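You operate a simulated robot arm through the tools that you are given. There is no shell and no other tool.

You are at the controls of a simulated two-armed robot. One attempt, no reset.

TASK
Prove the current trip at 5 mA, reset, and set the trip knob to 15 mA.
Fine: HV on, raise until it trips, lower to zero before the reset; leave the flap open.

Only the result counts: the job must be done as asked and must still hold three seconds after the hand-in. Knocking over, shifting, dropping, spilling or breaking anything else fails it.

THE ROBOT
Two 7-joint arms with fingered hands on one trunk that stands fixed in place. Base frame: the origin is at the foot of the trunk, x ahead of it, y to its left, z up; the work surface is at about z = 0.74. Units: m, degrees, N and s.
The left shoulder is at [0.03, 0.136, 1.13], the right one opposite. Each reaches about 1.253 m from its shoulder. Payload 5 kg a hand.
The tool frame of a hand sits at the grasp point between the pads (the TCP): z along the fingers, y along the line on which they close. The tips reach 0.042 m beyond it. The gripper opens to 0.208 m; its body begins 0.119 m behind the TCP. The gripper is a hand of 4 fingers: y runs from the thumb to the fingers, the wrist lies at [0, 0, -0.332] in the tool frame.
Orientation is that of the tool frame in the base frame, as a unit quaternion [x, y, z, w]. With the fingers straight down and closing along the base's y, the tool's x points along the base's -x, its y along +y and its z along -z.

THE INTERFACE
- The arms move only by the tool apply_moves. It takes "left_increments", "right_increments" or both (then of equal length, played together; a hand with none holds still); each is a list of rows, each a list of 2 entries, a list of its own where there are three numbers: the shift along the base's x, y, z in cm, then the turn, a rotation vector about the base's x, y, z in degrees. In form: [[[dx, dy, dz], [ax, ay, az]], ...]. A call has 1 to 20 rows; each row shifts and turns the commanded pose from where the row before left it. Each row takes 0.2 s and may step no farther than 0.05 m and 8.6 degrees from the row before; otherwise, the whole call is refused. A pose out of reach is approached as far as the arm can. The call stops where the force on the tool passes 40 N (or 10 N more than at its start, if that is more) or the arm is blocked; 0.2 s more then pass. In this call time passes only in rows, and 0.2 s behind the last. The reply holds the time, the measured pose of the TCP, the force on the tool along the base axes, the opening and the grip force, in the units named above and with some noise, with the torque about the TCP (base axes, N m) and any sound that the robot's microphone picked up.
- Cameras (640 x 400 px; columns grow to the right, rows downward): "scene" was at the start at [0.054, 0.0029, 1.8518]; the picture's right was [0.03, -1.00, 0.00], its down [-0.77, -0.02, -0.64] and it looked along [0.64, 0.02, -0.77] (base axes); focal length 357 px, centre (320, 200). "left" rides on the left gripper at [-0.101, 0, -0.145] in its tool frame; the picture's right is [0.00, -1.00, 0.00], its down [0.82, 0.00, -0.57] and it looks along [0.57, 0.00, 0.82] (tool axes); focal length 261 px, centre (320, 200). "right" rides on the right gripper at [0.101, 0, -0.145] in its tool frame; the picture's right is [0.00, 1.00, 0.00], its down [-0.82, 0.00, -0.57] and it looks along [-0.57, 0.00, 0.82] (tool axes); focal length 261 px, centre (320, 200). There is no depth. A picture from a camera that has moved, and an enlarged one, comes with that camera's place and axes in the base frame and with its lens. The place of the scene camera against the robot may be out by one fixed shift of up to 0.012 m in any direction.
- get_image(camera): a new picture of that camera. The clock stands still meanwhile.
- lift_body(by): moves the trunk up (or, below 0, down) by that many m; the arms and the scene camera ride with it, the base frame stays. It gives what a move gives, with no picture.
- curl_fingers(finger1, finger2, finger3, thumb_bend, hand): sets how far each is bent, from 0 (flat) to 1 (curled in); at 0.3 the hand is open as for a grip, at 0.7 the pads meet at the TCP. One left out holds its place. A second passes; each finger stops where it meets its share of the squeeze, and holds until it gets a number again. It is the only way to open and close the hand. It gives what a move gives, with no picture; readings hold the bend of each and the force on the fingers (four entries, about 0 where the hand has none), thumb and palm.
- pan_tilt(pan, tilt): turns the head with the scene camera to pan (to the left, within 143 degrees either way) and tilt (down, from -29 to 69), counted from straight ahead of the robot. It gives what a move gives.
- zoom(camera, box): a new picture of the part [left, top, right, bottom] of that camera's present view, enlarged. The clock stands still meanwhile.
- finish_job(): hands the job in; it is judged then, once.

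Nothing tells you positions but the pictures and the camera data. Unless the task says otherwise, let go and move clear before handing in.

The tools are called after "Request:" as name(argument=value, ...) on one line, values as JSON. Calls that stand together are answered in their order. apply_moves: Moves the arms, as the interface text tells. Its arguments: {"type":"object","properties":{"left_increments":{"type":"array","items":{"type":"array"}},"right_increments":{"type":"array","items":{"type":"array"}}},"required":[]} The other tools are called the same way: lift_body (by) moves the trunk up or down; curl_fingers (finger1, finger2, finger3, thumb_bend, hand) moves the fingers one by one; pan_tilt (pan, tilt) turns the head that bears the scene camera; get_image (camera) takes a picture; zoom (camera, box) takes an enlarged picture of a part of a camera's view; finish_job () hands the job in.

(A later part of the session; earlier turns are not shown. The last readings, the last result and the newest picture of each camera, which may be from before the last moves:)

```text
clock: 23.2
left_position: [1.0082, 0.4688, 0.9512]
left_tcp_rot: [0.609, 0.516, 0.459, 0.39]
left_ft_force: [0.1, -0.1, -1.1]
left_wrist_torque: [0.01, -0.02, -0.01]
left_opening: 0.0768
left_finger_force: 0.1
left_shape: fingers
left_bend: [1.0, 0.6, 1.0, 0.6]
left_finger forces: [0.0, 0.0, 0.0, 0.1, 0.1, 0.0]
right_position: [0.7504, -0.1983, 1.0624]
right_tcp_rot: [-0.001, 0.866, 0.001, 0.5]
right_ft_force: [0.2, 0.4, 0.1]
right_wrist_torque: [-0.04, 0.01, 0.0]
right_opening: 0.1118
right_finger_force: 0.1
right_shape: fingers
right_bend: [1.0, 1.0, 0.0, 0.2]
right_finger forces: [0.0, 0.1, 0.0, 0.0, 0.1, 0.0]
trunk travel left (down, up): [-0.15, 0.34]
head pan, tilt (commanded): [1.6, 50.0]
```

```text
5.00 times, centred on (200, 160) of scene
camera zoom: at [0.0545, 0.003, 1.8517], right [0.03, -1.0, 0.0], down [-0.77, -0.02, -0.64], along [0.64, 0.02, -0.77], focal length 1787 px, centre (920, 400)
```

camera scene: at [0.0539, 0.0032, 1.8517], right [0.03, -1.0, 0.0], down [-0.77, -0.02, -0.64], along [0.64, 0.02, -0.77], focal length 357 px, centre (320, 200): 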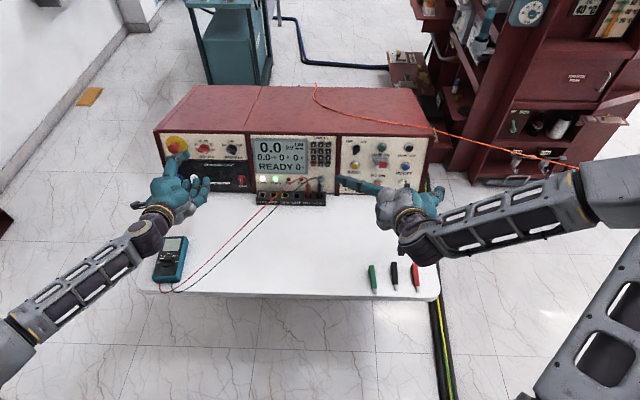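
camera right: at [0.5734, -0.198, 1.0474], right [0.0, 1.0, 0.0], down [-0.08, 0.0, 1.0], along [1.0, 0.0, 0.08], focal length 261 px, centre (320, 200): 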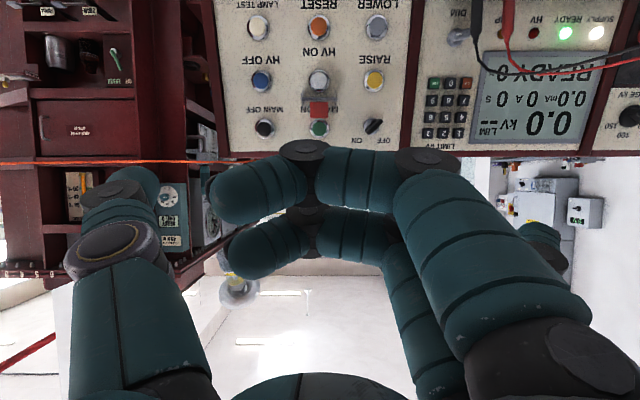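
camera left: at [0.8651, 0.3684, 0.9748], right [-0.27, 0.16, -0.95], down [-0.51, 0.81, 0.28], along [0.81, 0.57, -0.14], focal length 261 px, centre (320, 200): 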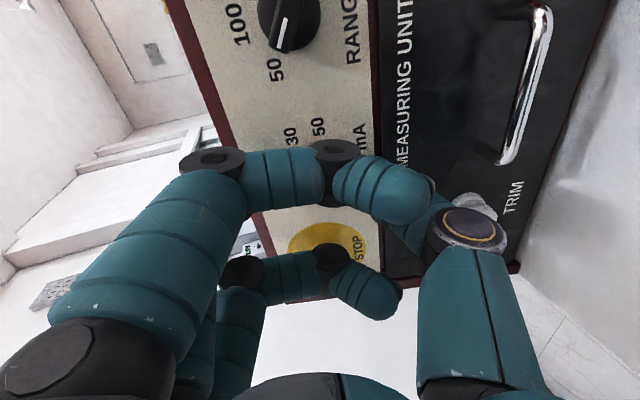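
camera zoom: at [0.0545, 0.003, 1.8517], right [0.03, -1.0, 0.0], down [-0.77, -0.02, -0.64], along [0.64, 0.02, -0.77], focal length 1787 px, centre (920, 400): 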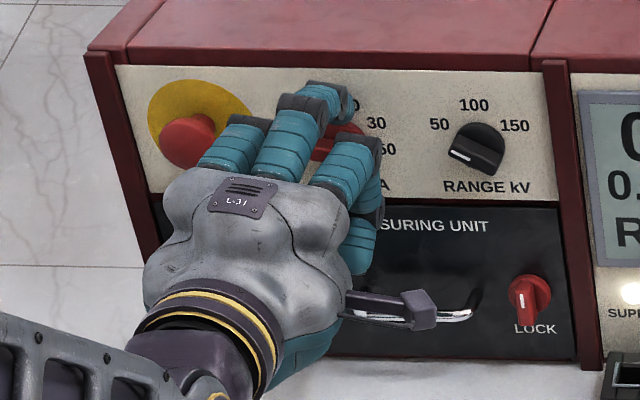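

No contact yet and the tips should overlap the bar by about 1 cm. I'll edge in 3 mm and close finger 2 and the thumb on the bar.

Request:
apply_moves(left_increments=[[[0.29, 0, -0.08], [0, 0, 0]]])

Request:
curl_fingers(hand="left", finger2=0.72, thumb_bend=0.72)

Request:
zoom(camera="scene", box=[170, 125, 240, 180])

Request:
get_image(camera="left")

```text
clock: 23.6
left_position: [1.012, 0.4689, 0.9512]
left_tcp_rot: [0.609, 0.515, 0.46, 0.389]
left_ft_force: [0.7, 0.2, -0.5]
left_wrist_torque: [-0.02, -0.05, -0.02]
left_opening: 0.0769
left_finger_force: 0.0
left_shape: fingers
left_bend: [1.0, 0.6, 1.0, 0.6]
left_finger forces: [0.0, 0.0, 0.0, 0.0, 0.0, 0.0]
right_position: [0.749, -0.1994, 1.0619]
right_tcp_rot: [0.0, 0.866, 0.0, 0.5]
right_ft_force: [0.1, -0.2, 0.3]
right_wrist_torque: [0.01, 0.0, -0.01]
right_opening: 0.1121
right_finger_force: 0.1
right_shape: fingers
right_bend: [1.0, 1.0, 0.0, 0.2]
right_finger forces: [0.0, 0.1, 0.0, 0.0, 0.0, 0.1]
trunk travel left (down, up): [-0.15, 0.34]
head pan, tilt (commanded): [1.6, 50.0]
```

```text
clock: 24.6
left_position: [1.0103, 0.4689, 0.9512]
left_tcp_rot: [0.608, 0.516, 0.462, 0.388]
left_ft_force: [1.2, 0.7, 2.8]
left_wrist_torque: [0.02, -0.42, -0.05]
left_opening: 0.072
left_finger_force: 12.3
left_shape: fingers
left_bend: [1.0, 0.66, 1.0, 0.69]
left_finger forces: [0.0, 17.7, 0.1, 0.0, 7.7, 0.0]
right_position: [0.7504, -0.1993, 1.0618]
right_tcp_rot: [0.0, 0.866, 0.0, 0.5]
right_ft_force: [-0.8, -0.5, 0.1]
right_wrist_torque: [0.02, 0.01, -0.01]
right_opening: 0.1117
right_finger_force: 0.1
right_shape: fingers
right_bend: [1.0, 1.0, 0.0, 0.2]
right_finger forces: [0.0, 0.0, 0.1, 0.0, 0.0, 0.0]
trunk travel left (down, up): [-0.15, 0.34]
head pan, tilt (commanded): [1.6, 50.0]
```

```text
7.27 times, centred on (205, 152) of scene
camera zoom: at [0.0538, 0.0028, 1.8518], right [0.03, -1.0, 0.0], down [-0.77, -0.02, -0.64], along [0.64, 0.02, -0.77], focal length 2599 px, centre (1156, 546)
```

zoom: 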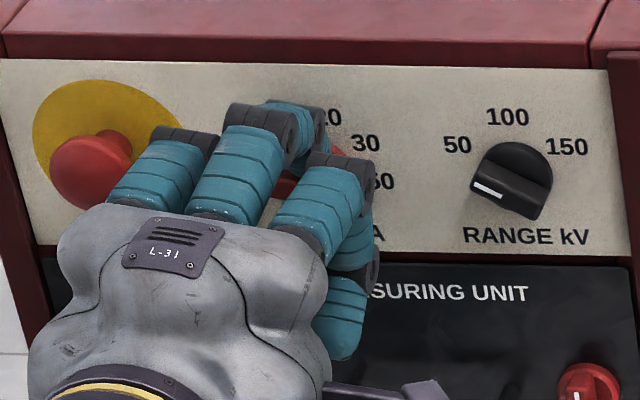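

```text
taken
camera left: at [0.8678, 0.3684, 0.9749], right [-0.27, 0.16, -0.95], down [-0.52, 0.81, 0.28], along [0.81, 0.57, -0.13], focal length 261 px, centre (320, 200)
```

left: 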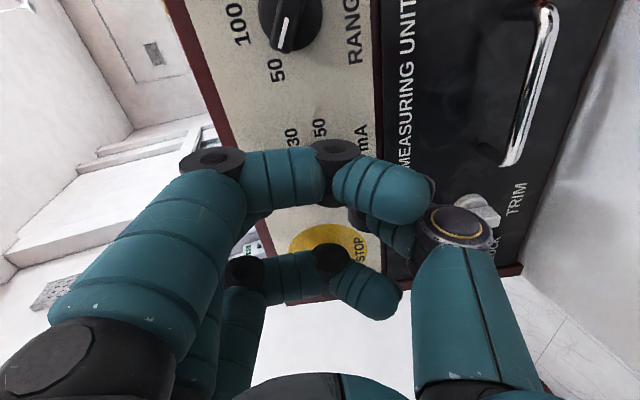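

The bar is gripped: about 18 N on finger 2 and 8 N on the thumb. I'll turn one detent, 40° counter-clockwise towards 30, and check that the knob follows.

Request:
apply_moves(left_increments=[[[0, 0, 0], [-7.69, 0, 2.19]], [[0, 0, 0], [-7.69, 0, 2.19]], [[0, 0, 0], [-7.69, 0, 2.19]], [[0, 0, 0], [-7.69, 0, 2.19]], [[0, 0, 0], [-7.69, 0, 2.19]]])

Request:
zoom(camera="scene", box=[170, 125, 240, 180])

Request:
get_image(camera="left")

```text
clock: 25.8
left_position: [1.012, 0.4696, 0.9533]
left_tcp_rot: [0.395, 0.693, 0.301, 0.523]
left_ft_force: [2.0, -2.0, 3.8]
left_wrist_torque: [0.04, -0.37, 0.08]
left_opening: 0.0718
left_finger_force: 10.6
left_shape: fingers
left_bend: [1.0, 0.66, 1.0, 0.69]
left_finger forces: [0.0, 13.0, 0.0, 0.0, 7.4, 0.0]
right_position: [0.7497, -0.1998, 1.062]
right_tcp_rot: [0.0, 0.866, 0.0, 0.5]
right_ft_force: [-0.4, 0.1, -0.1]
right_wrist_torque: [-0.01, -0.02, 0.01]
right_opening: 0.112
right_finger_force: 0.1
right_shape: fingers
right_bend: [1.0, 1.0, 0.0, 0.2]
right_finger forces: [0.0, 0.1, 0.0, 0.0, 0.0, 0.0]
trunk travel left (down, up): [-0.15, 0.34]
head pan, tilt (commanded): [1.6, 50.0]
```

```text
7.27 times, centred on (205, 152) of scene
camera zoom: at [0.0537, 0.0028, 1.8518], right [0.03, -1.0, 0.0], down [-0.77, -0.02, -0.64], along [0.64, 0.02, -0.77], focal length 2599 px, centre (1156, 546)
```

zoom: 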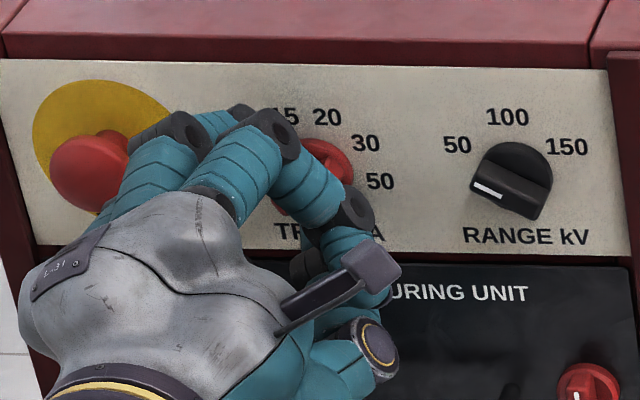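

```text
taken
camera left: at [0.8864, 0.3812, 1.0407], right [-0.23, -0.51, -0.83], down [-0.67, 0.7, -0.25], along [0.71, 0.49, -0.51], focal length 261 px, centre (320, 200)
```

left: 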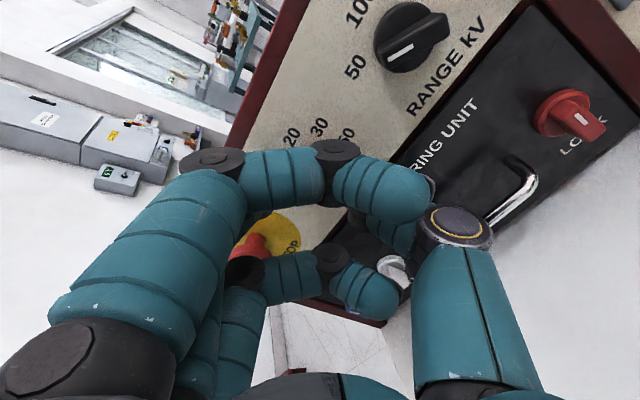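

The grip force held through the turn, but I can't yet see the bar. I'll zoom in hard on the knob from both cameras.

Request:
zoom(camera="scene", box=[196, 135, 226, 160])

Request:
zoom(camera="left", box=[240, 90, 440, 220])

```text
16.00 times, centred on (211, 148) of scene
camera zoom: at [0.0537, 0.0028, 1.8518], right [0.03, -1.0, 0.0], down [-0.77, -0.02, -0.64], along [0.64, 0.02, -0.77], focal length 5717 px, centre (2064, 1040)
```

zoom: 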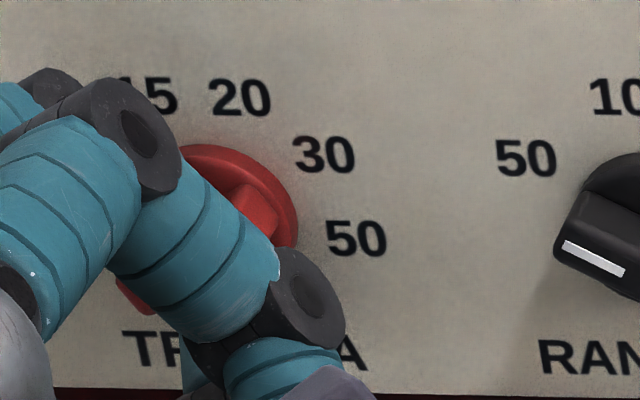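

```text
3.08 times, centred on (340, 155) of left
camera zoom: at [0.8864, 0.3812, 1.0407], right [-0.23, -0.51, -0.83], down [-0.67, 0.7, -0.25], along [0.71, 0.49, -0.51], focal length 802 px, centre (258, 338)
```

zoom: 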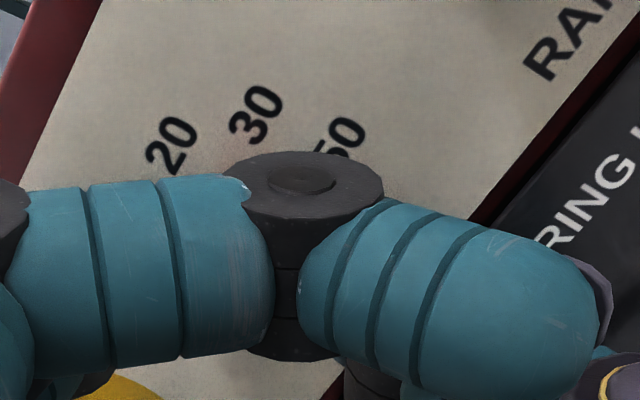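

The end of the bar now points up-right toward 30, so the knob is turning with my grip. I'll continue 80° more and check force and STOP clearance.

Request:
apply_moves(left_increments=[[[0, 0, 0], [-7.69, 0, 2.19]], [[0, 0, 0], [-7.69, 0, 2.19]], [[0, 0, 0], [-7.69, 0, 2.19]], [[0, 0, 0], [-7.69, 0, 2.19]], [[0, 0, 0], [-7.69, 0, 2.19]]])

Request:
zoom(camera="scene", box=[160, 125, 240, 180])

Request:
get_image(camera="left")

```text
clock: 27.0
left_position: [1.0105, 0.4688, 0.951]
left_tcp_rot: [0.135, 0.787, 0.103, 0.593]
left_ft_force: [3.6, -0.1, 3.7]
left_wrist_torque: [0.06, -0.23, 0.14]
left_opening: 0.0716
left_finger_force: 8.1
left_shape: fingers
left_bend: [1.0, 0.66, 1.0, 0.69]
left_finger forces: [0.0, 9.5, 0.0, 0.0, 7.2, 0.0]
right_position: [0.7491, -0.199, 1.0619]
right_tcp_rot: [0.0, 0.866, 0.0, 0.5]
right_ft_force: [-1.0, -0.3, 0.2]
right_wrist_torque: [-0.01, 0.0, 0.0]
right_opening: 0.1116
right_finger_force: 0.0
right_shape: fingers
right_bend: [1.0, 1.0, 0.0, 0.2]
right_finger forces: [0.0, 0.1, 0.1, 0.0, 0.0, 0.1]
trunk travel left (down, up): [-0.15, 0.34]
head pan, tilt (commanded): [1.6, 50.0]
```

```text
7.27 times, centred on (200, 152) of scene
camera zoom: at [0.0538, 0.003, 1.8518], right [0.03, -1.0, 0.0], down [-0.77, -0.02, -0.64], along [0.64, 0.02, -0.77], focal length 2599 px, centre (1193, 546)
```

zoom: 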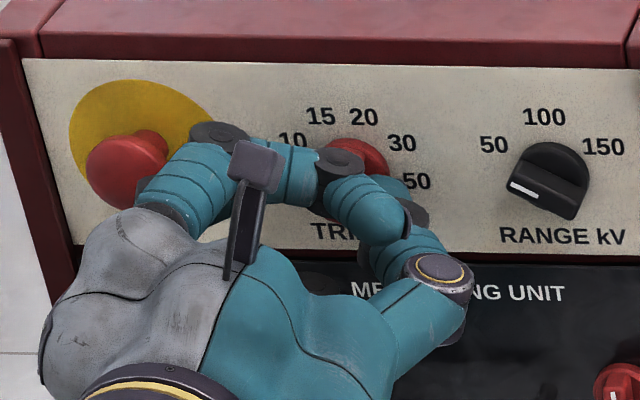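

```text
taken
camera left: at [0.8983, 0.4349, 1.0827], right [-0.09, -0.94, -0.32], down [-0.76, 0.27, -0.59], along [0.64, 0.19, -0.74], focal length 261 px, centre (320, 200)
```

left: 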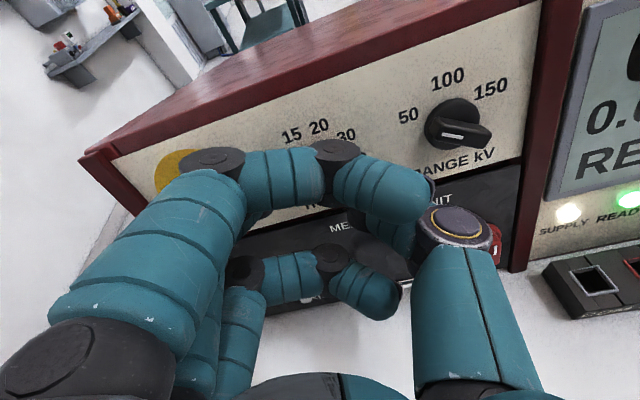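

STOP still looks untouched, and the fingers pass in front of it rather than against it. I'll continue 40° more through the horizontal position.

Request:
apply_moves(left_increments=[[[0, 0, 0], [-7.69, 0, 2.19]], [[0, 0, 0], [-7.69, 0, 2.19]], [[0, 0, 0], [-7.69, 0, 2.19]], [[0, 0, 0], [-7.69, 0, 2.19]], [[0, 0, 0], [-7.69, 0, 2.19]]])

Request:
zoom(camera="scene", box=[160, 125, 240, 180])

Request:
get_image(camera="left")

```text
clock: 28.2
left_position: [1.0104, 0.4704, 0.9521]
left_tcp_rot: [-0.142, 0.786, -0.107, 0.592]
left_ft_force: [5.5, -0.1, 3.8]
left_wrist_torque: [0.01, -0.14, 0.12]
left_opening: 0.0718
left_finger_force: 9.1
left_shape: fingers
left_bend: [1.0, 0.66, 1.0, 0.69]
left_finger forces: [0.1, 7.7, 0.0, 0.1, 9.3, 0.0]
right_position: [0.7496, -0.1983, 1.0632]
right_tcp_rot: [0.0, 0.866, 0.0, 0.5]
right_ft_force: [-0.4, 0.1, 0.6]
right_wrist_torque: [0.05, 0.02, -0.07]
right_opening: 0.1118
right_finger_force: 0.2
right_shape: fingers
right_bend: [1.0, 1.0, 0.0, 0.2]
right_finger forces: [0.0, 0.0, 0.1, 0.1, 0.0, 0.0]
trunk travel left (down, up): [-0.15, 0.34]
head pan, tilt (commanded): [1.6, 50.0]
```

```text
7.27 times, centred on (200, 152) of scene
camera zoom: at [0.054, 0.0031, 1.8518], right [0.03, -1.0, 0.0], down [-0.77, -0.02, -0.64], along [0.64, 0.02, -0.77], focal length 2599 px, centre (1193, 546)
```

zoom: 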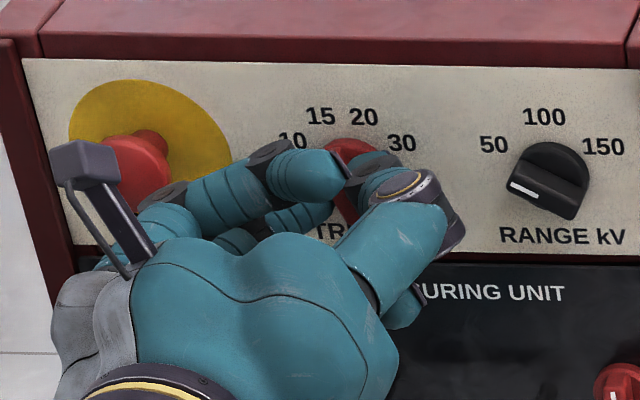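

```text
taken
camera left: at [0.8979, 0.5042, 1.0816], right [0.1, -0.94, 0.34], down [-0.76, -0.29, -0.58], along [0.64, -0.2, -0.74], focal length 261 px, centre (320, 200)
```

left: 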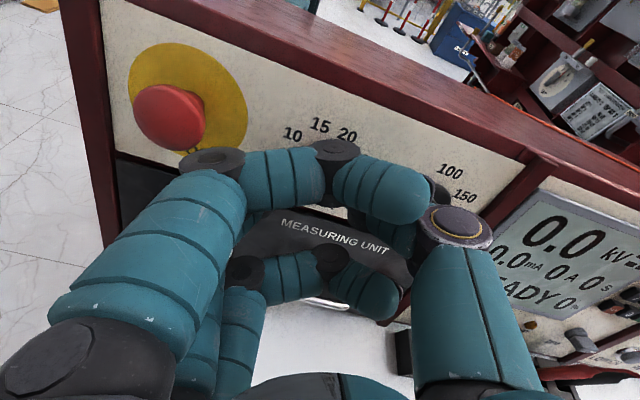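

All clear past STOP with a balanced grip (8 N and 9 N). I'll turn the last 80° toward 5.

Request:
apply_moves(left_increments=[[[0, 0, 0], [-7.69, 0, 2.19]], [[0, 0, 0], [-7.69, 0, 2.19]], [[0, 0, 0], [-7.69, 0, 2.19]], [[0, 0, 0], [-7.69, 0, 2.19]], [[0, 0, 0], [-7.69, 0, 2.19]]])

Request:
apply_moves(left_increments=[[[0, 0, 0], [-7.69, 0, 2.19]], [[0, 0, 0], [-7.69, 0, 2.19]], [[0, 0, 0], [-7.69, 0, 2.19]], [[0, 0, 0], [-7.69, 0, 2.19]], [[0, 0, 0], [-7.69, 0, 2.19]]])

Request:
zoom(camera="scene", box=[160, 125, 240, 180])

Request:
get_image(camera="left")

```text
clock: 29.4
left_position: [1.0112, 0.4704, 0.9516]
left_tcp_rot: [-0.401, 0.691, -0.303, 0.52]
left_ft_force: [1.2, 0.2, 4.1]
left_wrist_torque: [0.01, -0.06, 0.06]
left_opening: 0.0716
left_finger_force: 9.2
left_shape: fingers
left_bend: [1.0, 0.66, 1.0, 0.69]
left_finger forces: [0.1, 7.3, 0.0, 0.1, 11.6, 0.1]
right_position: [0.7488, -0.1983, 1.0626]
right_tcp_rot: [0.0, 0.866, 0.0, 0.5]
right_ft_force: [0.9, 0.9, 1.5]
right_wrist_torque: [-0.01, 0.0, -0.03]
right_opening: 0.1116
right_finger_force: 0.1
right_shape: fingers
right_bend: [1.0, 1.0, 0.0, 0.2]
right_finger forces: [0.1, 0.0, 0.0, 0.0, 0.0, 0.0]
trunk travel left (down, up): [-0.15, 0.34]
head pan, tilt (commanded): [1.6, 50.0]
```

```text
clock: 30.6
left_position: [1.0116, 0.4697, 0.9512]
left_tcp_rot: [0.614, -0.51, 0.464, -0.384]
left_ft_force: [-1.0, 0.4, 4.1]
left_wrist_torque: [-0.02, -0.06, -0.06]
left_opening: 0.0716
left_finger_force: 10.7
left_shape: fingers
left_bend: [1.0, 0.66, 1.0, 0.69]
left_finger forces: [0.0, 7.4, 0.0, 0.0, 13.9, 0.0]
right_position: [0.7503, -0.1991, 1.0627]
right_tcp_rot: [0.0, 0.866, 0.0, 0.5]
right_ft_force: [0.7, 0.2, 0.3]
right_wrist_torque: [0.01, -0.01, 0.02]
right_opening: 0.1116
right_finger_force: 0.0
right_shape: fingers
right_bend: [1.0, 1.0, 0.0, 0.2]
right_finger forces: [0.1, 0.1, 0.1, 0.0, 0.0, 0.0]
trunk travel left (down, up): [-0.15, 0.34]
head pan, tilt (commanded): [1.6, 50.0]
```

```text
7.27 times, centred on (200, 152) of scene
camera zoom: at [0.0534, 0.0029, 1.8518], right [0.03, -1.0, 0.0], down [-0.77, -0.02, -0.64], along [0.64, 0.02, -0.77], focal length 2599 px, centre (1193, 546)
```

zoom: 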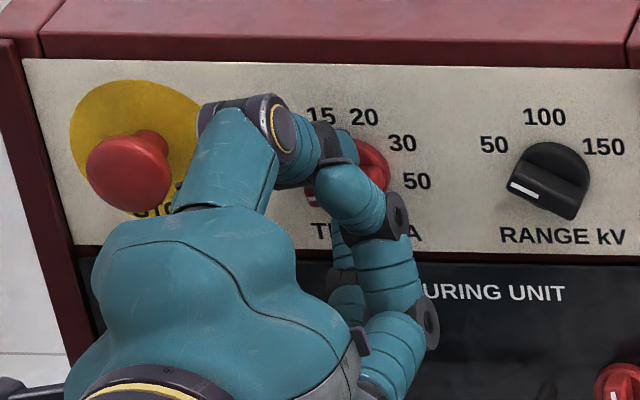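

```text
taken
camera left: at [0.8667, 0.5679, 0.9726], right [0.27, 0.19, 0.94], down [-0.51, -0.81, 0.3], along [0.82, -0.56, -0.12], focal length 261 px, centre (320, 200)
```

left: 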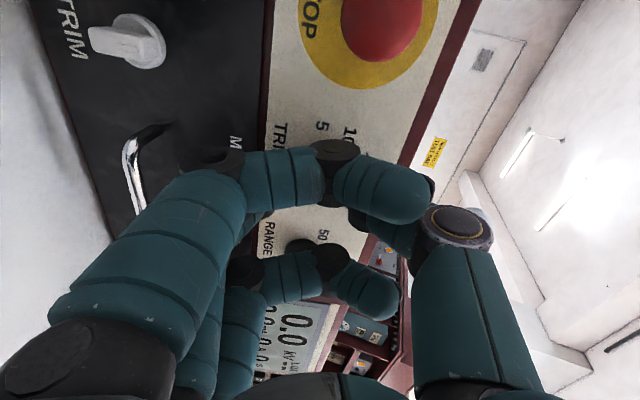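

The hand is now at −100°, which should put the pointer on 5. I'll open finger 2 and the thumb, back straight out and check the pointer.

Request:
curl_fingers(hand="left", finger2=0.58, thumb_bend=0.58)

Request:
apply_moves(left_increments=[[[-1.92, 0, 0.55], [0, 0, 0]], [[-1.92, 0, 0.55], [0, 0, 0]], [[-2.88, 0, 0.82], [0, 0, 0]], [[-2.88, 0, 0.82], [0, 0, 0]], [[-2.88, 0, 0.82], [0, 0, 0]], [[-2.88, 0, 0.82], [0, 0, 0]]])

Request:
get_image(camera="left")

Request:
zoom(camera="scene", box=[160, 125, 240, 180])

```text
clock: 31.6
left_position: [1.0103, 0.4707, 0.9509]
left_tcp_rot: [0.613, -0.511, 0.464, -0.385]
left_ft_force: [-7.3, -0.9, -0.1]
left_wrist_torque: [-0.01, -0.15, -0.04]
left_opening: 0.0779
left_finger_force: 3.5
left_shape: fingers
left_bend: [1.0, 0.57, 1.0, 0.58]
left_finger forces: [0.0, 0.0, 0.0, 0.0, 6.9, 0.0]
right_position: [0.7488, -0.199, 1.0615]
right_tcp_rot: [0.0, 0.866, 0.0, 0.5]
right_ft_force: [0.5, 0.1, 0.1]
right_wrist_torque: [0.05, -0.01, -0.01]
right_opening: 0.1119
right_finger_force: 0.0
right_shape: fingers
right_bend: [1.0, 1.0, 0.0, 0.2]
right_finger forces: [0.0, 0.0, 0.1, 0.1, 0.0, 0.1]
trunk travel left (down, up): [-0.15, 0.34]
head pan, tilt (commanded): [1.6, 50.0]
```

```text
clock: 33.0
left_position: [0.8563, 0.4693, 0.9975]
left_tcp_rot: [0.612, -0.512, 0.463, -0.386]
left_ft_force: [-0.2, 0.2, 0.0]
left_wrist_torque: [0.02, 0.03, 0.08]
left_opening: 0.0787
left_finger_force: 0.1
left_shape: fingers
left_bend: [1.0, 0.57, 1.0, 0.57]
left_finger forces: [0.1, 0.0, 0.0, 0.1, 0.0, 0.0]
right_position: [0.7492, -0.1993, 1.0617]
right_tcp_rot: [0.0, 0.866, -0.001, 0.5]
right_ft_force: [0.4, 0.8, 0.4]
right_wrist_torque: [-0.01, 0.04, 0.0]
right_opening: 0.1118
right_finger_force: 0.1
right_shape: fingers
right_bend: [1.0, 1.0, 0.0, 0.2]
right_finger forces: [0.1, 0.1, 0.0, 0.0, 0.0, 0.0]
trunk travel left (down, up): [-0.15, 0.34]
head pan, tilt (commanded): [1.6, 50.0]
```

```text
taken
camera left: at [0.7135, 0.5673, 1.0176], right [0.27, 0.18, 0.95], down [-0.51, -0.8, 0.3], along [0.82, -0.56, -0.12], focal length 261 px, centre (320, 200)
```

left: 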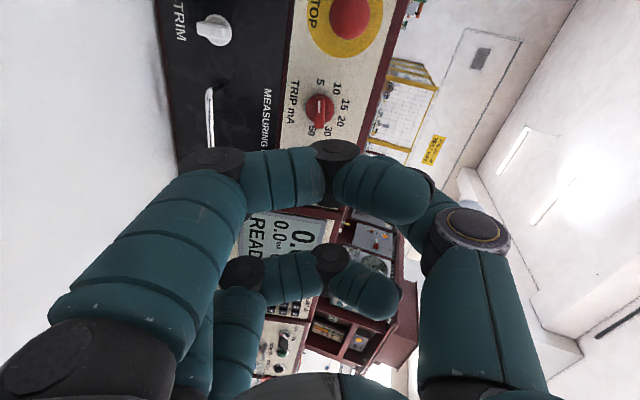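

```text
7.27 times, centred on (200, 152) of scene
camera zoom: at [0.0528, 0.0031, 1.8518], right [0.03, -1.0, 0.0], down [-0.77, -0.02, -0.64], along [0.64, 0.02, -0.77], focal length 2599 px, centre (1193, 546)
```

zoom: 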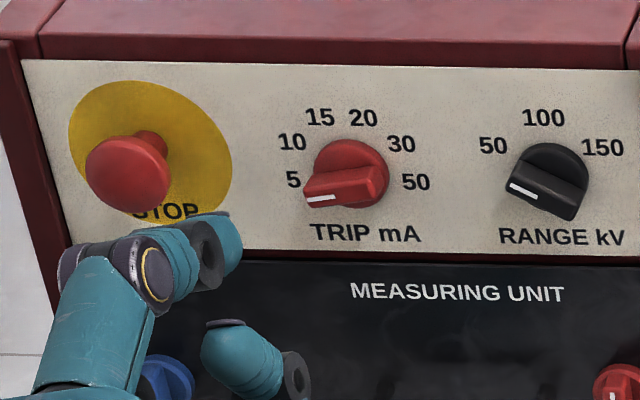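

The white mark is now on the left, at 5. I'll zoom in closer to confirm the detent, and read the display.

Request:
zoom(camera="scene", box=[195, 135, 227, 160])

Request:
zoom(camera="left", box=[270, 60, 370, 140])

Request:
zoom(camera="scene", box=[245, 130, 345, 205])

```text
16.00 times, centred on (211, 148) of scene
camera zoom: at [0.0528, 0.0031, 1.8518], right [0.03, -1.0, 0.0], down [-0.77, -0.02, -0.64], along [0.64, 0.02, -0.77], focal length 5717 px, centre (2064, 1040)
```

zoom: 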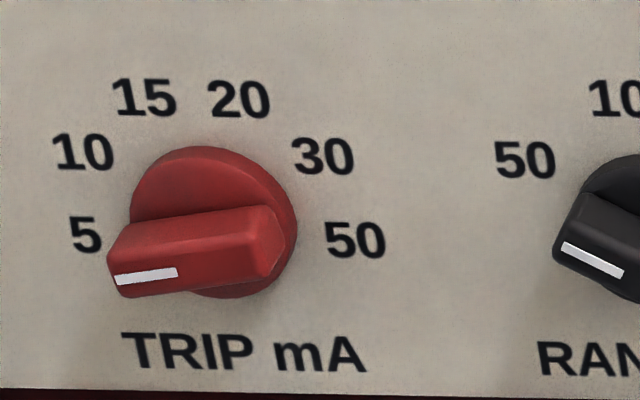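

```text
5.00 times, centred on (320, 100) of left
camera zoom: at [0.7135, 0.5673, 1.0176], right [0.27, 0.18, 0.95], down [-0.51, -0.8, 0.3], along [0.82, -0.56, -0.12], focal length 1303 px, centre (320, 700)
```

zoom: 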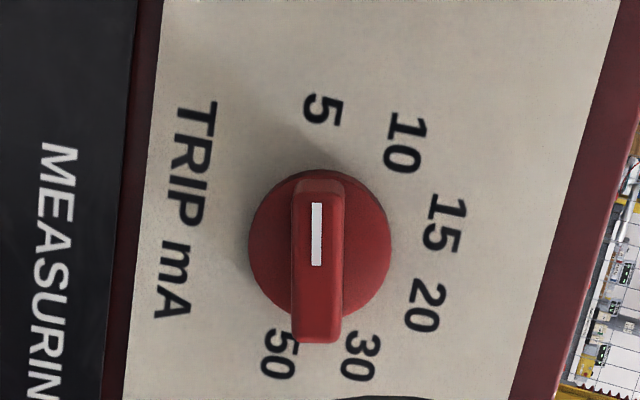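

```text
5.33 times, centred on (295, 168) of scene
camera zoom: at [0.0528, 0.0031, 1.8518], right [0.03, -1.0, 0.0], down [-0.77, -0.02, -0.64], along [0.64, 0.02, -0.77], focal length 1906 px, centre (453, 373)
```

zoom: 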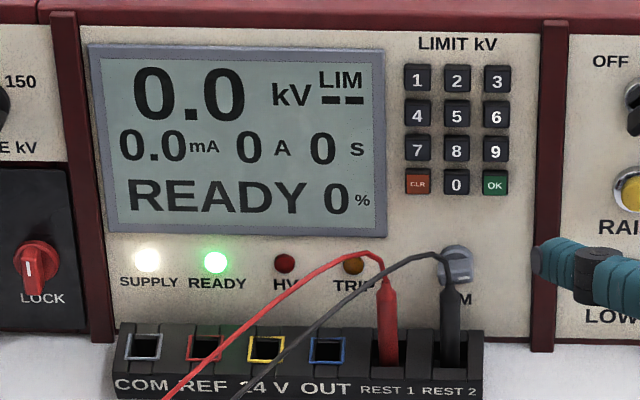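

The knob is on 5 and the display still reads READY, 0 %. Next I'll swing the right arm well clear, since the left hand's camera sits on top and sees the buttons better, and roll the left hand level.

Request:
apply_moves(left_increments=[[[0, 0, 0], [8.0, 0, -2.28]], [[0, 0, 0], [8.0, 0, -2.28]], [[0, 0, 0], [8.0, 0, -2.28]], [[0, 0, 0], [8.0, 0, -2.28]], [[0, 0, 0], [8.0, 0, -2.28]], [[0, 0, 0], [8.0, 0, -2.28]], [[0, 0, 0], [8.0, 0, -2.28]], [[0, 0, 0], [8.0, 0, -2.28]], [[0, 0, 0], [8.0, 0, -2.28]], [[0, 0, 0], [8.0, 0, -2.28]], [[0, 0, 0], [8.0, 0, -2.28]], [[0, 0, 0], [8.4, 0, -2.39]]], right_increments=[[[-3.0, -3.8, 0.8], [0, 6.6, 0]], [[-3.0, -3.8, 0.8], [0, 6.6, 0]], [[-3.0, -3.8, 0.8], [0, 6.6, 0]], [[-3.0, -3.8, 0.8], [0, 6.6, 0]], [[-3.0, -3.8, 0.8], [0, 6.6, 0]], [[-3.0, -3.8, 0.8], [0, 6.6, 0]], [[-3.0, -3.8, 0.8], [0, 6.6, 0]], [[-3.0, -3.8, 0.8], [0, 6.6, 0]], [[-3.0, -3.8, 0.8], [0, 7.2, 0]], [[0, 0, 0], [0, 0, 0]], [[0, 0, 0], [0, 0, 0]], [[0, 0, 0], [0, 0, 0]]])

Request:
curl_fingers(hand="left", finger1=1.0, finger2=1.0, finger3=0.35, thumb_bend=1.0)

Request:
get_image(camera="left")

Request:
get_image(camera="scene")

```text
refused: row 12 steps farther than a row can; nothing moved
```

```text
clock: 34.0
left_position: [0.8578, 0.4687, 0.9943]
left_tcp_rot: [0.613, -0.511, 0.463, -0.386]
left_ft_force: [0.0, 1.0, -0.3]
left_wrist_torque: [0.04, 0.01, 0.02]
left_opening: 0.0696
left_finger_force: 0.0
left_shape: fingers
left_bend: [1.0, 0.93, 0.35, 1.0]
left_finger forces: [0.0, 0.0, 0.1, 0.0, 0.0, 0.0]
right_position: [0.7487, -0.1997, 1.0628]
right_tcp_rot: [0.0, 0.866, 0.001, 0.5]
right_ft_force: [-0.2, 0.0, -0.1]
right_wrist_torque: [0.0, 0.01, -0.03]
right_opening: 0.1118
right_finger_force: 0.1
right_shape: fingers
right_bend: [1.0, 1.0, 0.0, 0.2]
right_finger forces: [0.1, 0.0, 0.1, 0.0, 0.0, 0.1]
trunk travel left (down, up): [-0.15, 0.34]
head pan, tilt (commanded): [1.6, 50.0]
```

```text
taken
camera left: at [0.7141, 0.568, 1.0167], right [0.27, 0.18, 0.95], down [-0.51, -0.81, 0.3], along [0.82, -0.56, -0.12], focal length 261 px, centre (320, 200)
```

left: 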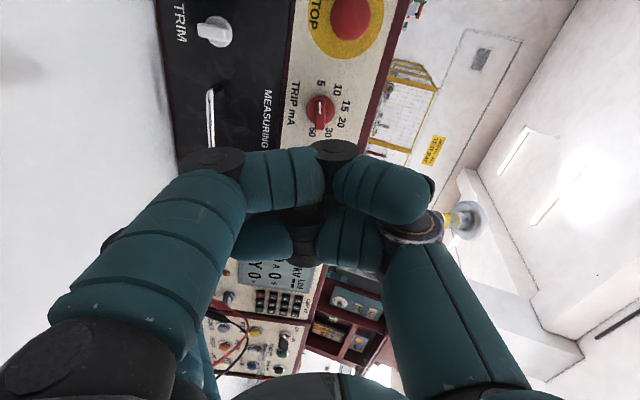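

```text
taken
camera scene: at [0.054, 0.0031, 1.8517], right [0.03, -1.0, 0.0], down [-0.77, -0.02, -0.64], along [0.64, 0.02, -0.77], focal length 357 px, centre (320, 200)
```

scene: 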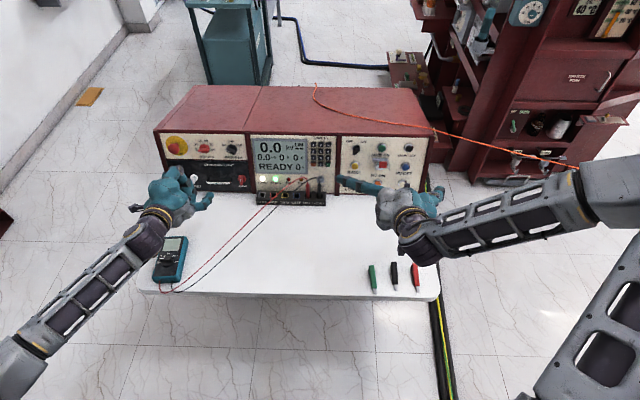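

That move was refused because the last row turned slightly too far, so nothing moved; but I now know finger 1 is the one nearest the left camera. I'll resend the move and make finger 1 the pointer.

Request:
apply_moves(left_increments=[[[0, 0, 0], [8.0, 0, -2.28]], [[0, 0, 0], [8.0, 0, -2.28]], [[0, 0, 0], [8.0, 0, -2.28]], [[0, 0, 0], [8.0, 0, -2.28]], [[0, 0, 0], [8.0, 0, -2.28]], [[0, 0, 0], [8.0, 0, -2.28]], [[0, 0, 0], [8.0, 0, -2.28]], [[0, 0, 0], [8.0, 0, -2.28]], [[0, 0, 0], [8.0, 0, -2.28]], [[0, 0, 0], [8.0, 0, -2.28]], [[0, 0, 0], [8.0, 0, -2.28]], [[0, 0, 0], [8.1, 0, -2.31]]], right_increments=[[[-3.0, -3.8, 0.8], [0, 6.6, 0]], [[-3.0, -3.8, 0.8], [0, 6.6, 0]], [[-3.0, -3.8, 0.8], [0, 6.6, 0]], [[-3.0, -3.8, 0.8], [0, 6.6, 0]], [[-3.0, -3.8, 0.8], [0, 6.6, 0]], [[-3.0, -3.8, 0.8], [0, 6.6, 0]], [[-3.0, -3.8, 0.8], [0, 6.6, 0]], [[-3.0, -3.8, 0.8], [0, 6.6, 0]], [[-3.0, -3.8, 0.8], [0, 7.2, 0]], [[0, 0, 0], [0, 0, 0]], [[0, 0, 0], [0, 0, 0]], [[0, 0, 0], [0, 0, 0]]])

Request:
curl_fingers(hand="left", finger1=0.4, finger2=1.0, finger3=1.0, thumb_bend=0.9)

Request:
get_image(camera="left")

Request:
get_image(camera="scene")

```text
clock: 36.6
left_position: [0.8569, 0.4693, 0.9926]
left_tcp_rot: [-0.002, 0.799, -0.001, 0.601]
left_ft_force: [-0.2, -0.2, -0.1]
left_wrist_torque: [0.0, -0.07, -0.01]
left_opening: 0.0703
left_finger_force: 0.2
left_shape: fingers
left_bend: [1.0, 0.95, 0.35, 1.0]
left_finger forces: [0.0, 0.1, 0.0, 0.0, 0.1, 0.0]
right_position: [0.4804, -0.5429, 1.1335]
right_tcp_rot: [0.0, 1.0, -0.001, 0.0]
right_ft_force: [-0.5, 0.0, 0.2]
right_wrist_torque: [0.0, 0.01, 0.02]
right_opening: 0.1119
right_finger_force: 0.1
right_shape: fingers
right_bend: [1.0, 1.0, 0.0, 0.2]
right_finger forces: [0.1, 0.0, 0.1, 0.1, 0.0, 0.0]
trunk travel left (down, up): [-0.15, 0.34]
head pan, tilt (commanded): [1.6, 50.0]
```

```text
clock: 37.6
left_position: [0.8571, 0.4683, 0.9949]
left_tcp_rot: [-0.002, 0.799, -0.002, 0.602]
left_ft_force: [0.2, 0.3, -0.6]
left_wrist_torque: [-0.01, 0.01, 0.0]
left_opening: 0.0726
left_finger_force: 0.0
left_shape: fingers
left_bend: [0.4, 0.84, 1.0, 0.93]
left_finger forces: [0.1, 0.1, 0.0, 0.1, 0.0, 0.1]
right_position: [0.4787, -0.542, 1.1337]
right_tcp_rot: [0.0, 1.0, -0.001, 0.0]
right_ft_force: [-0.4, -0.2, 0.1]
right_wrist_torque: [-0.02, 0.01, 0.0]
right_opening: 0.1121
right_finger_force: 0.0
right_shape: fingers
right_bend: [1.0, 1.0, 0.0, 0.2]
right_finger forces: [0.1, 0.0, 0.0, 0.0, 0.0, 0.0]
trunk travel left (down, up): [-0.15, 0.34]
head pan, tilt (commanded): [1.6, 50.0]
```

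```text
taken
camera left: at [0.7459, 0.4694, 1.1315], right [0.0, -1.0, 0.01], down [-0.78, -0.01, -0.63], along [0.63, -0.01, -0.78], focal length 261 px, centre (320, 200)
```

left: 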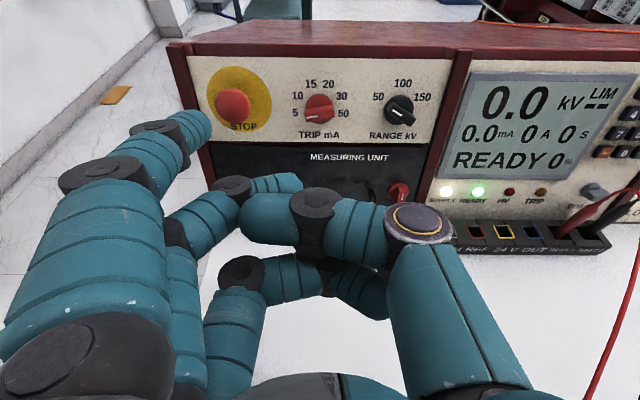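

```text
taken
camera scene: at [0.0538, 0.0031, 1.8518], right [0.03, -1.0, 0.0], down [-0.77, -0.02, -0.64], along [0.64, 0.02, -0.77], focal length 357 px, centre (320, 200)
```

scene: 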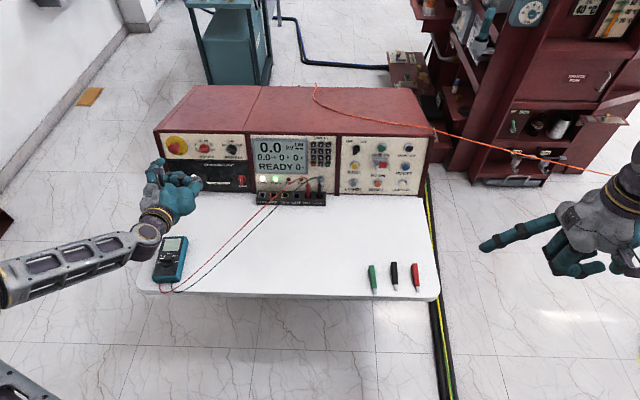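

The left arm is clear and level, and finger 1's tip sits at about tool (−0.035, 0.093, 0.066). I'll tuck the middle finger fully in, then bring the left hand across in front of the right-hand panel at a safe height.

Request:
curl_fingers(hand="left", finger1=0.4, finger2=1.0, finger3=1.0, thumb_bend=0.3)

Request:
curl_fingers(hand="left", thumb_bend=0.85)

Request:
apply_moves(left_increments=[[[-4, 0, 0], [0, -1, 0]], [[-4, 0, 0], [0, -1, 0]], [[0, -4.75, 0], [0, -1, 0]], [[0, -4.75, 0], [0, -1, 0]], [[0, -4.75, 0], [0, -1, 0]], [[0, -4.75, 0], [0, -1, 0]], [[0, -4.75, 0], [0, -1, 0]], [[0, -4.75, 0], [0, -1, 0]], [[0, -4.75, 0], [0, 0, 0]], [[0, -4.75, 0], [0, 0, 0]], [[0, -4.75, 0], [0, 0, 0]], [[0, -4.75, 0], [0, 0, 0]], [[0, -4.75, 0], [0, 0, 0]], [[0, -4.75, 0], [0, 0, 0]], [[0, -4.75, 0], [0, 0, 0]], [[0, -4.75, 0], [0, 0, 0]], [[0, -4.75, 0], [0, 0, 0]], [[0, -4.75, 0], [0, 0, 0]]])

Request:
get_image(camera="left")

Request:
get_image(camera="scene")

```text
clock: 38.6
left_position: [0.858, 0.4699, 0.9955]
left_tcp_rot: [-0.002, 0.799, -0.002, 0.602]
left_ft_force: [0.5, 0.0, 0.3]
left_wrist_torque: [0.03, -0.01, 0.01]
left_opening: 0.1977
left_finger_force: 0.0
left_shape: fingers
left_bend: [0.4, 1.0, 1.0, 0.3]
left_finger forces: [0.0, 0.0, 0.0, 0.0, 0.1, 0.0]
right_position: [0.4788, -0.5427, 1.1337]
right_tcp_rot: [0.0, 1.0, 0.0, 0.0]
right_ft_force: [-0.1, -0.7, 0.5]
right_wrist_torque: [-0.02, 0.02, 0.01]
right_opening: 0.1119
right_finger_force: 0.1
right_shape: fingers
right_bend: [1.0, 1.0, 0.0, 0.2]
right_finger forces: [0.0, 0.0, 0.0, 0.0, 0.0, 0.0]
trunk travel left (down, up): [-0.15, 0.34]
head pan, tilt (commanded): [1.6, 50.0]
```

```text
clock: 39.6
left_position: [0.8574, 0.4701, 0.9949]
left_tcp_rot: [-0.003, 0.798, -0.002, 0.602]
left_ft_force: [-0.9, -0.4, 0.3]
left_wrist_torque: [0.01, 0.02, 0.01]
left_opening: 0.08
left_finger_force: 0.0
left_shape: fingers
left_bend: [0.4, 1.0, 1.0, 0.8]
left_finger forces: [0.1, 0.1, 0.0, 0.0, 0.0, 0.0]
right_position: [0.479, -0.5429, 1.1328]
right_tcp_rot: [0.0, 1.0, 0.0, 0.0]
right_ft_force: [0.3, -0.4, 0.0]
right_wrist_torque: [-0.02, -0.04, -0.01]
right_opening: 0.1119
right_finger_force: 0.0
right_shape: fingers
right_bend: [1.0, 1.0, 0.0, 0.2]
right_finger forces: [0.1, 0.0, 0.0, 0.0, 0.0, 0.1]
trunk travel left (down, up): [-0.15, 0.34]
head pan, tilt (commanded): [1.6, 50.0]
```

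```text
clock: 43.4
left_position: [0.7783, -0.2894, 0.9938]
left_tcp_rot: [-0.003, 0.755, -0.001, 0.656]
left_ft_force: [0.8, -0.9, -0.1]
left_wrist_torque: [0.02, -0.07, 0.05]
left_opening: 0.0801
left_finger_force: 0.0
left_shape: fingers
left_bend: [0.4, 1.0, 1.0, 0.81]
left_finger forces: [0.1, 0.1, 0.0, 0.0, 0.0, 0.0]
right_position: [0.4791, -0.5427, 1.1321]
right_tcp_rot: [0.0, 1.0, 0.0, 0.0]
right_ft_force: [-0.7, -0.6, -0.4]
right_wrist_torque: [0.16, -0.06, -0.02]
right_opening: 0.112
right_finger_force: 0.0
right_shape: fingers
right_bend: [1.0, 1.0, 0.0, 0.2]
right_finger forces: [0.0, 0.0, 0.0, 0.1, 0.1, 0.0]
trunk travel left (down, up): [-0.15, 0.34]
head pan, tilt (commanded): [1.6, 50.0]
```

```text
taken
camera left: at [0.6481, -0.2912, 1.1143], right [0.0, -1.0, 0.01], down [-0.68, -0.01, -0.73], along [0.73, 0.0, -0.68], focal length 261 px, centre (320, 200)
```

left: 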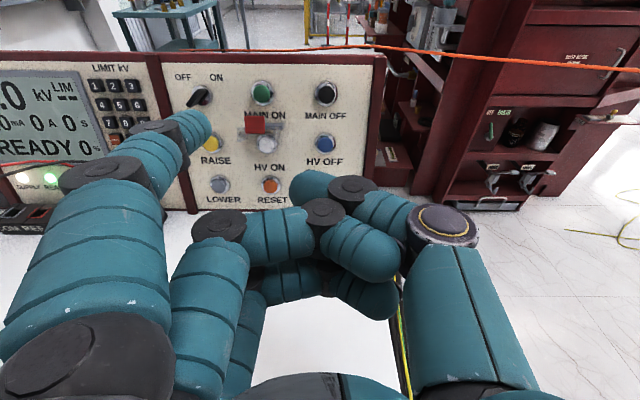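

```text
taken
camera scene: at [0.0536, 0.0006, 1.8517], right [0.03, -1.0, 0.0], down [-0.77, -0.02, -0.64], along [0.64, 0.02, -0.77], focal length 357 px, centre (320, 200)
```

scene: 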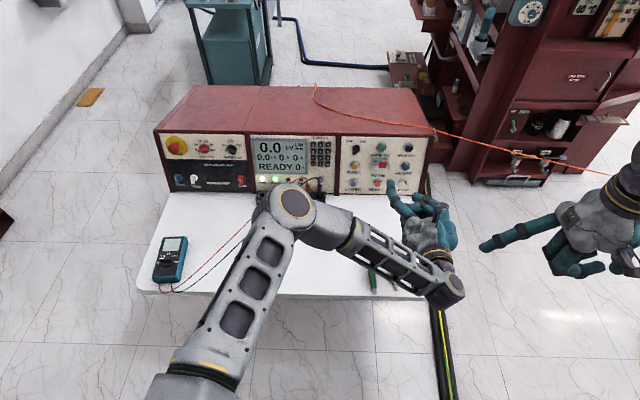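

The hand is now in front of the right-hand panel, with my elbow about 0.35 m above the bench and clear of the leads. I'll zoom in to place HV ON and the flap precisely relative to the fingertip.

Request:
zoom(camera="left", box=[170, 70, 350, 210])

Request:
zoom(camera="scene", box=[235, 125, 435, 250])

```text
2.86 times, centred on (260, 140) of left
camera zoom: at [0.6481, -0.2912, 1.1143], right [0.0, -1.0, 0.01], down [-0.68, -0.01, -0.73], along [0.73, 0.0, -0.68], focal length 745 px, centre (491, 371)
```

zoom: 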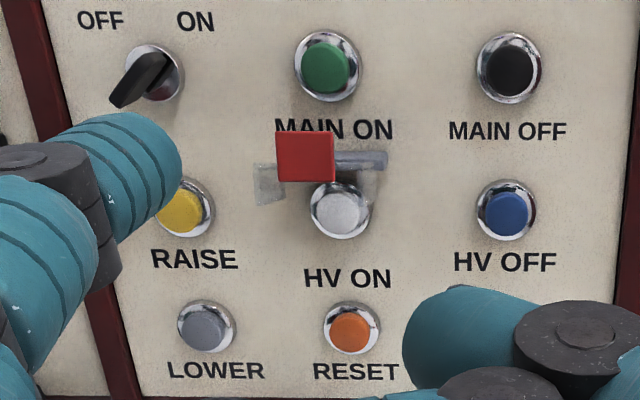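

```text
3.20 times, centred on (335, 188) of scene
camera zoom: at [0.0536, 0.0006, 1.8517], right [0.03, -1.0, 0.0], down [-0.77, -0.02, -0.64], along [0.64, 0.02, -0.77], focal length 1144 px, centre (272, 240)
```

zoom: 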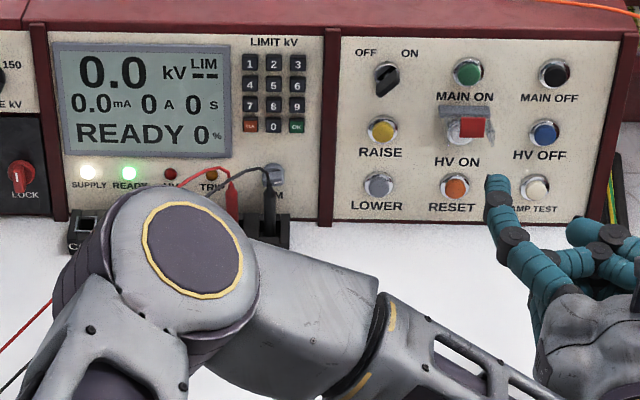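

The key switch is on ON, MAIN is live, and HV ON is reachable from below the open flap. I'll drop the hand to button height first, then move forward so the fingertip stops about 4–5 cm short of HV ON.

Request:
apply_moves(left_increments=[[[0, -0.17, -4.2], [0, 0, 0]], [[0, -0.17, -4.2], [0, 0, 0]], [[0, -0.17, -4.2], [0, 0, 0]], [[3.3, 0, 0], [0, 0, 0]], [[3.3, 0, 0], [0, 0, 0]], [[3.3, 0, 0], [0, 0, 0]], [[2.5, 0, 0], [0, 0, 0]]])

Request:
get_image(camera="left")

Request:
get_image(camera="scene")

```text
clock: 45.0
left_position: [0.9015, -0.2954, 0.8684]
left_tcp_rot: [-0.003, 0.756, -0.002, 0.655]
left_ft_force: [0.2, -0.1, -0.6]
left_wrist_torque: [0.01, -0.1, 0.04]
left_opening: 0.0803
left_finger_force: 0.2
left_shape: fingers
left_bend: [0.4, 1.0, 1.0, 0.81]
left_finger forces: [0.0, 0.1, 0.0, 0.1, 0.1, 0.0]
right_position: [0.4792, -0.5416, 1.1332]
right_tcp_rot: [-0.001, 1.0, 0.0, 0.0]
right_ft_force: [0.5, -0.4, 0.3]
right_wrist_torque: [0.02, 0.01, 0.01]
right_opening: 0.112
right_finger_force: 0.1
right_shape: fingers
right_bend: [1.0, 1.0, 0.0, 0.2]
right_finger forces: [0.0, 0.1, 0.1, 0.1, 0.0, 0.0]
trunk travel left (down, up): [-0.15, 0.34]
head pan, tilt (commanded): [1.6, 50.0]
```

```text
taken
camera left: at [0.7731, -0.2957, 0.9883], right [0.0, -1.0, 0.01], down [-0.68, -0.01, -0.73], along [0.73, -0.01, -0.68], focal length 261 px, centre (320, 200)
```

left: 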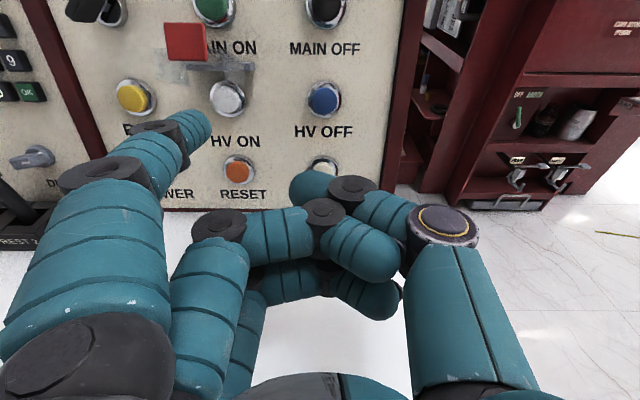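

```text
taken
camera scene: at [0.0542, 0.0024, 1.8517], right [0.03, -1.0, 0.0], down [-0.77, -0.02, -0.64], along [0.64, 0.02, -0.77], focal length 357 px, centre (320, 200)
```

scene: 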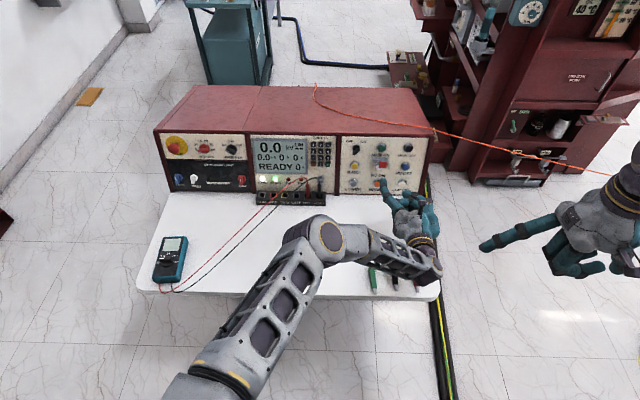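

My elbow has swung well clear, and the fingertip is a few centimetres short of and below HV ON. I'll zoom in to measure the remaining offset before pressing.

Request:
zoom(camera="left", box=[110, 20, 300, 210])

Request:
zoom(camera="scene", box=[340, 140, 430, 220])

```text
2.11 times, centred on (205, 115) of left
camera zoom: at [0.7731, -0.2957, 0.9883], right [0.0, -1.0, 0.01], down [-0.68, -0.01, -0.73], along [0.73, -0.01, -0.68], focal length 549 px, centre (562, 379)
```

zoom: 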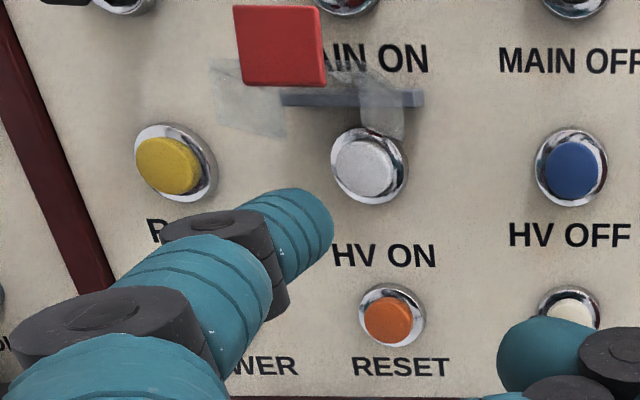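

```text
5.00 times, centred on (385, 180) of scene
camera zoom: at [0.0542, 0.0024, 1.8517], right [0.03, -1.0, 0.0], down [-0.77, -0.02, -0.64], along [0.64, 0.02, -0.77], focal length 1787 px, centre (-5, 300)
```

zoom: 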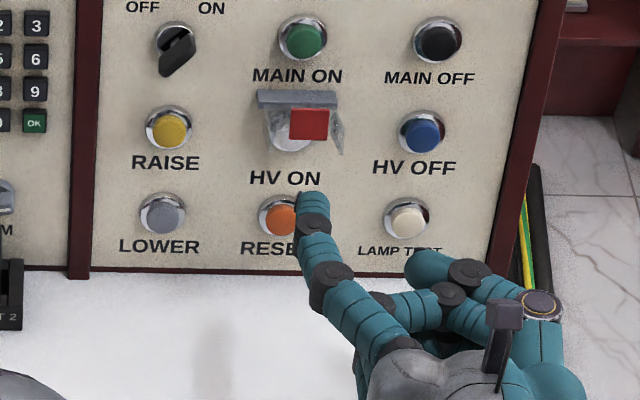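

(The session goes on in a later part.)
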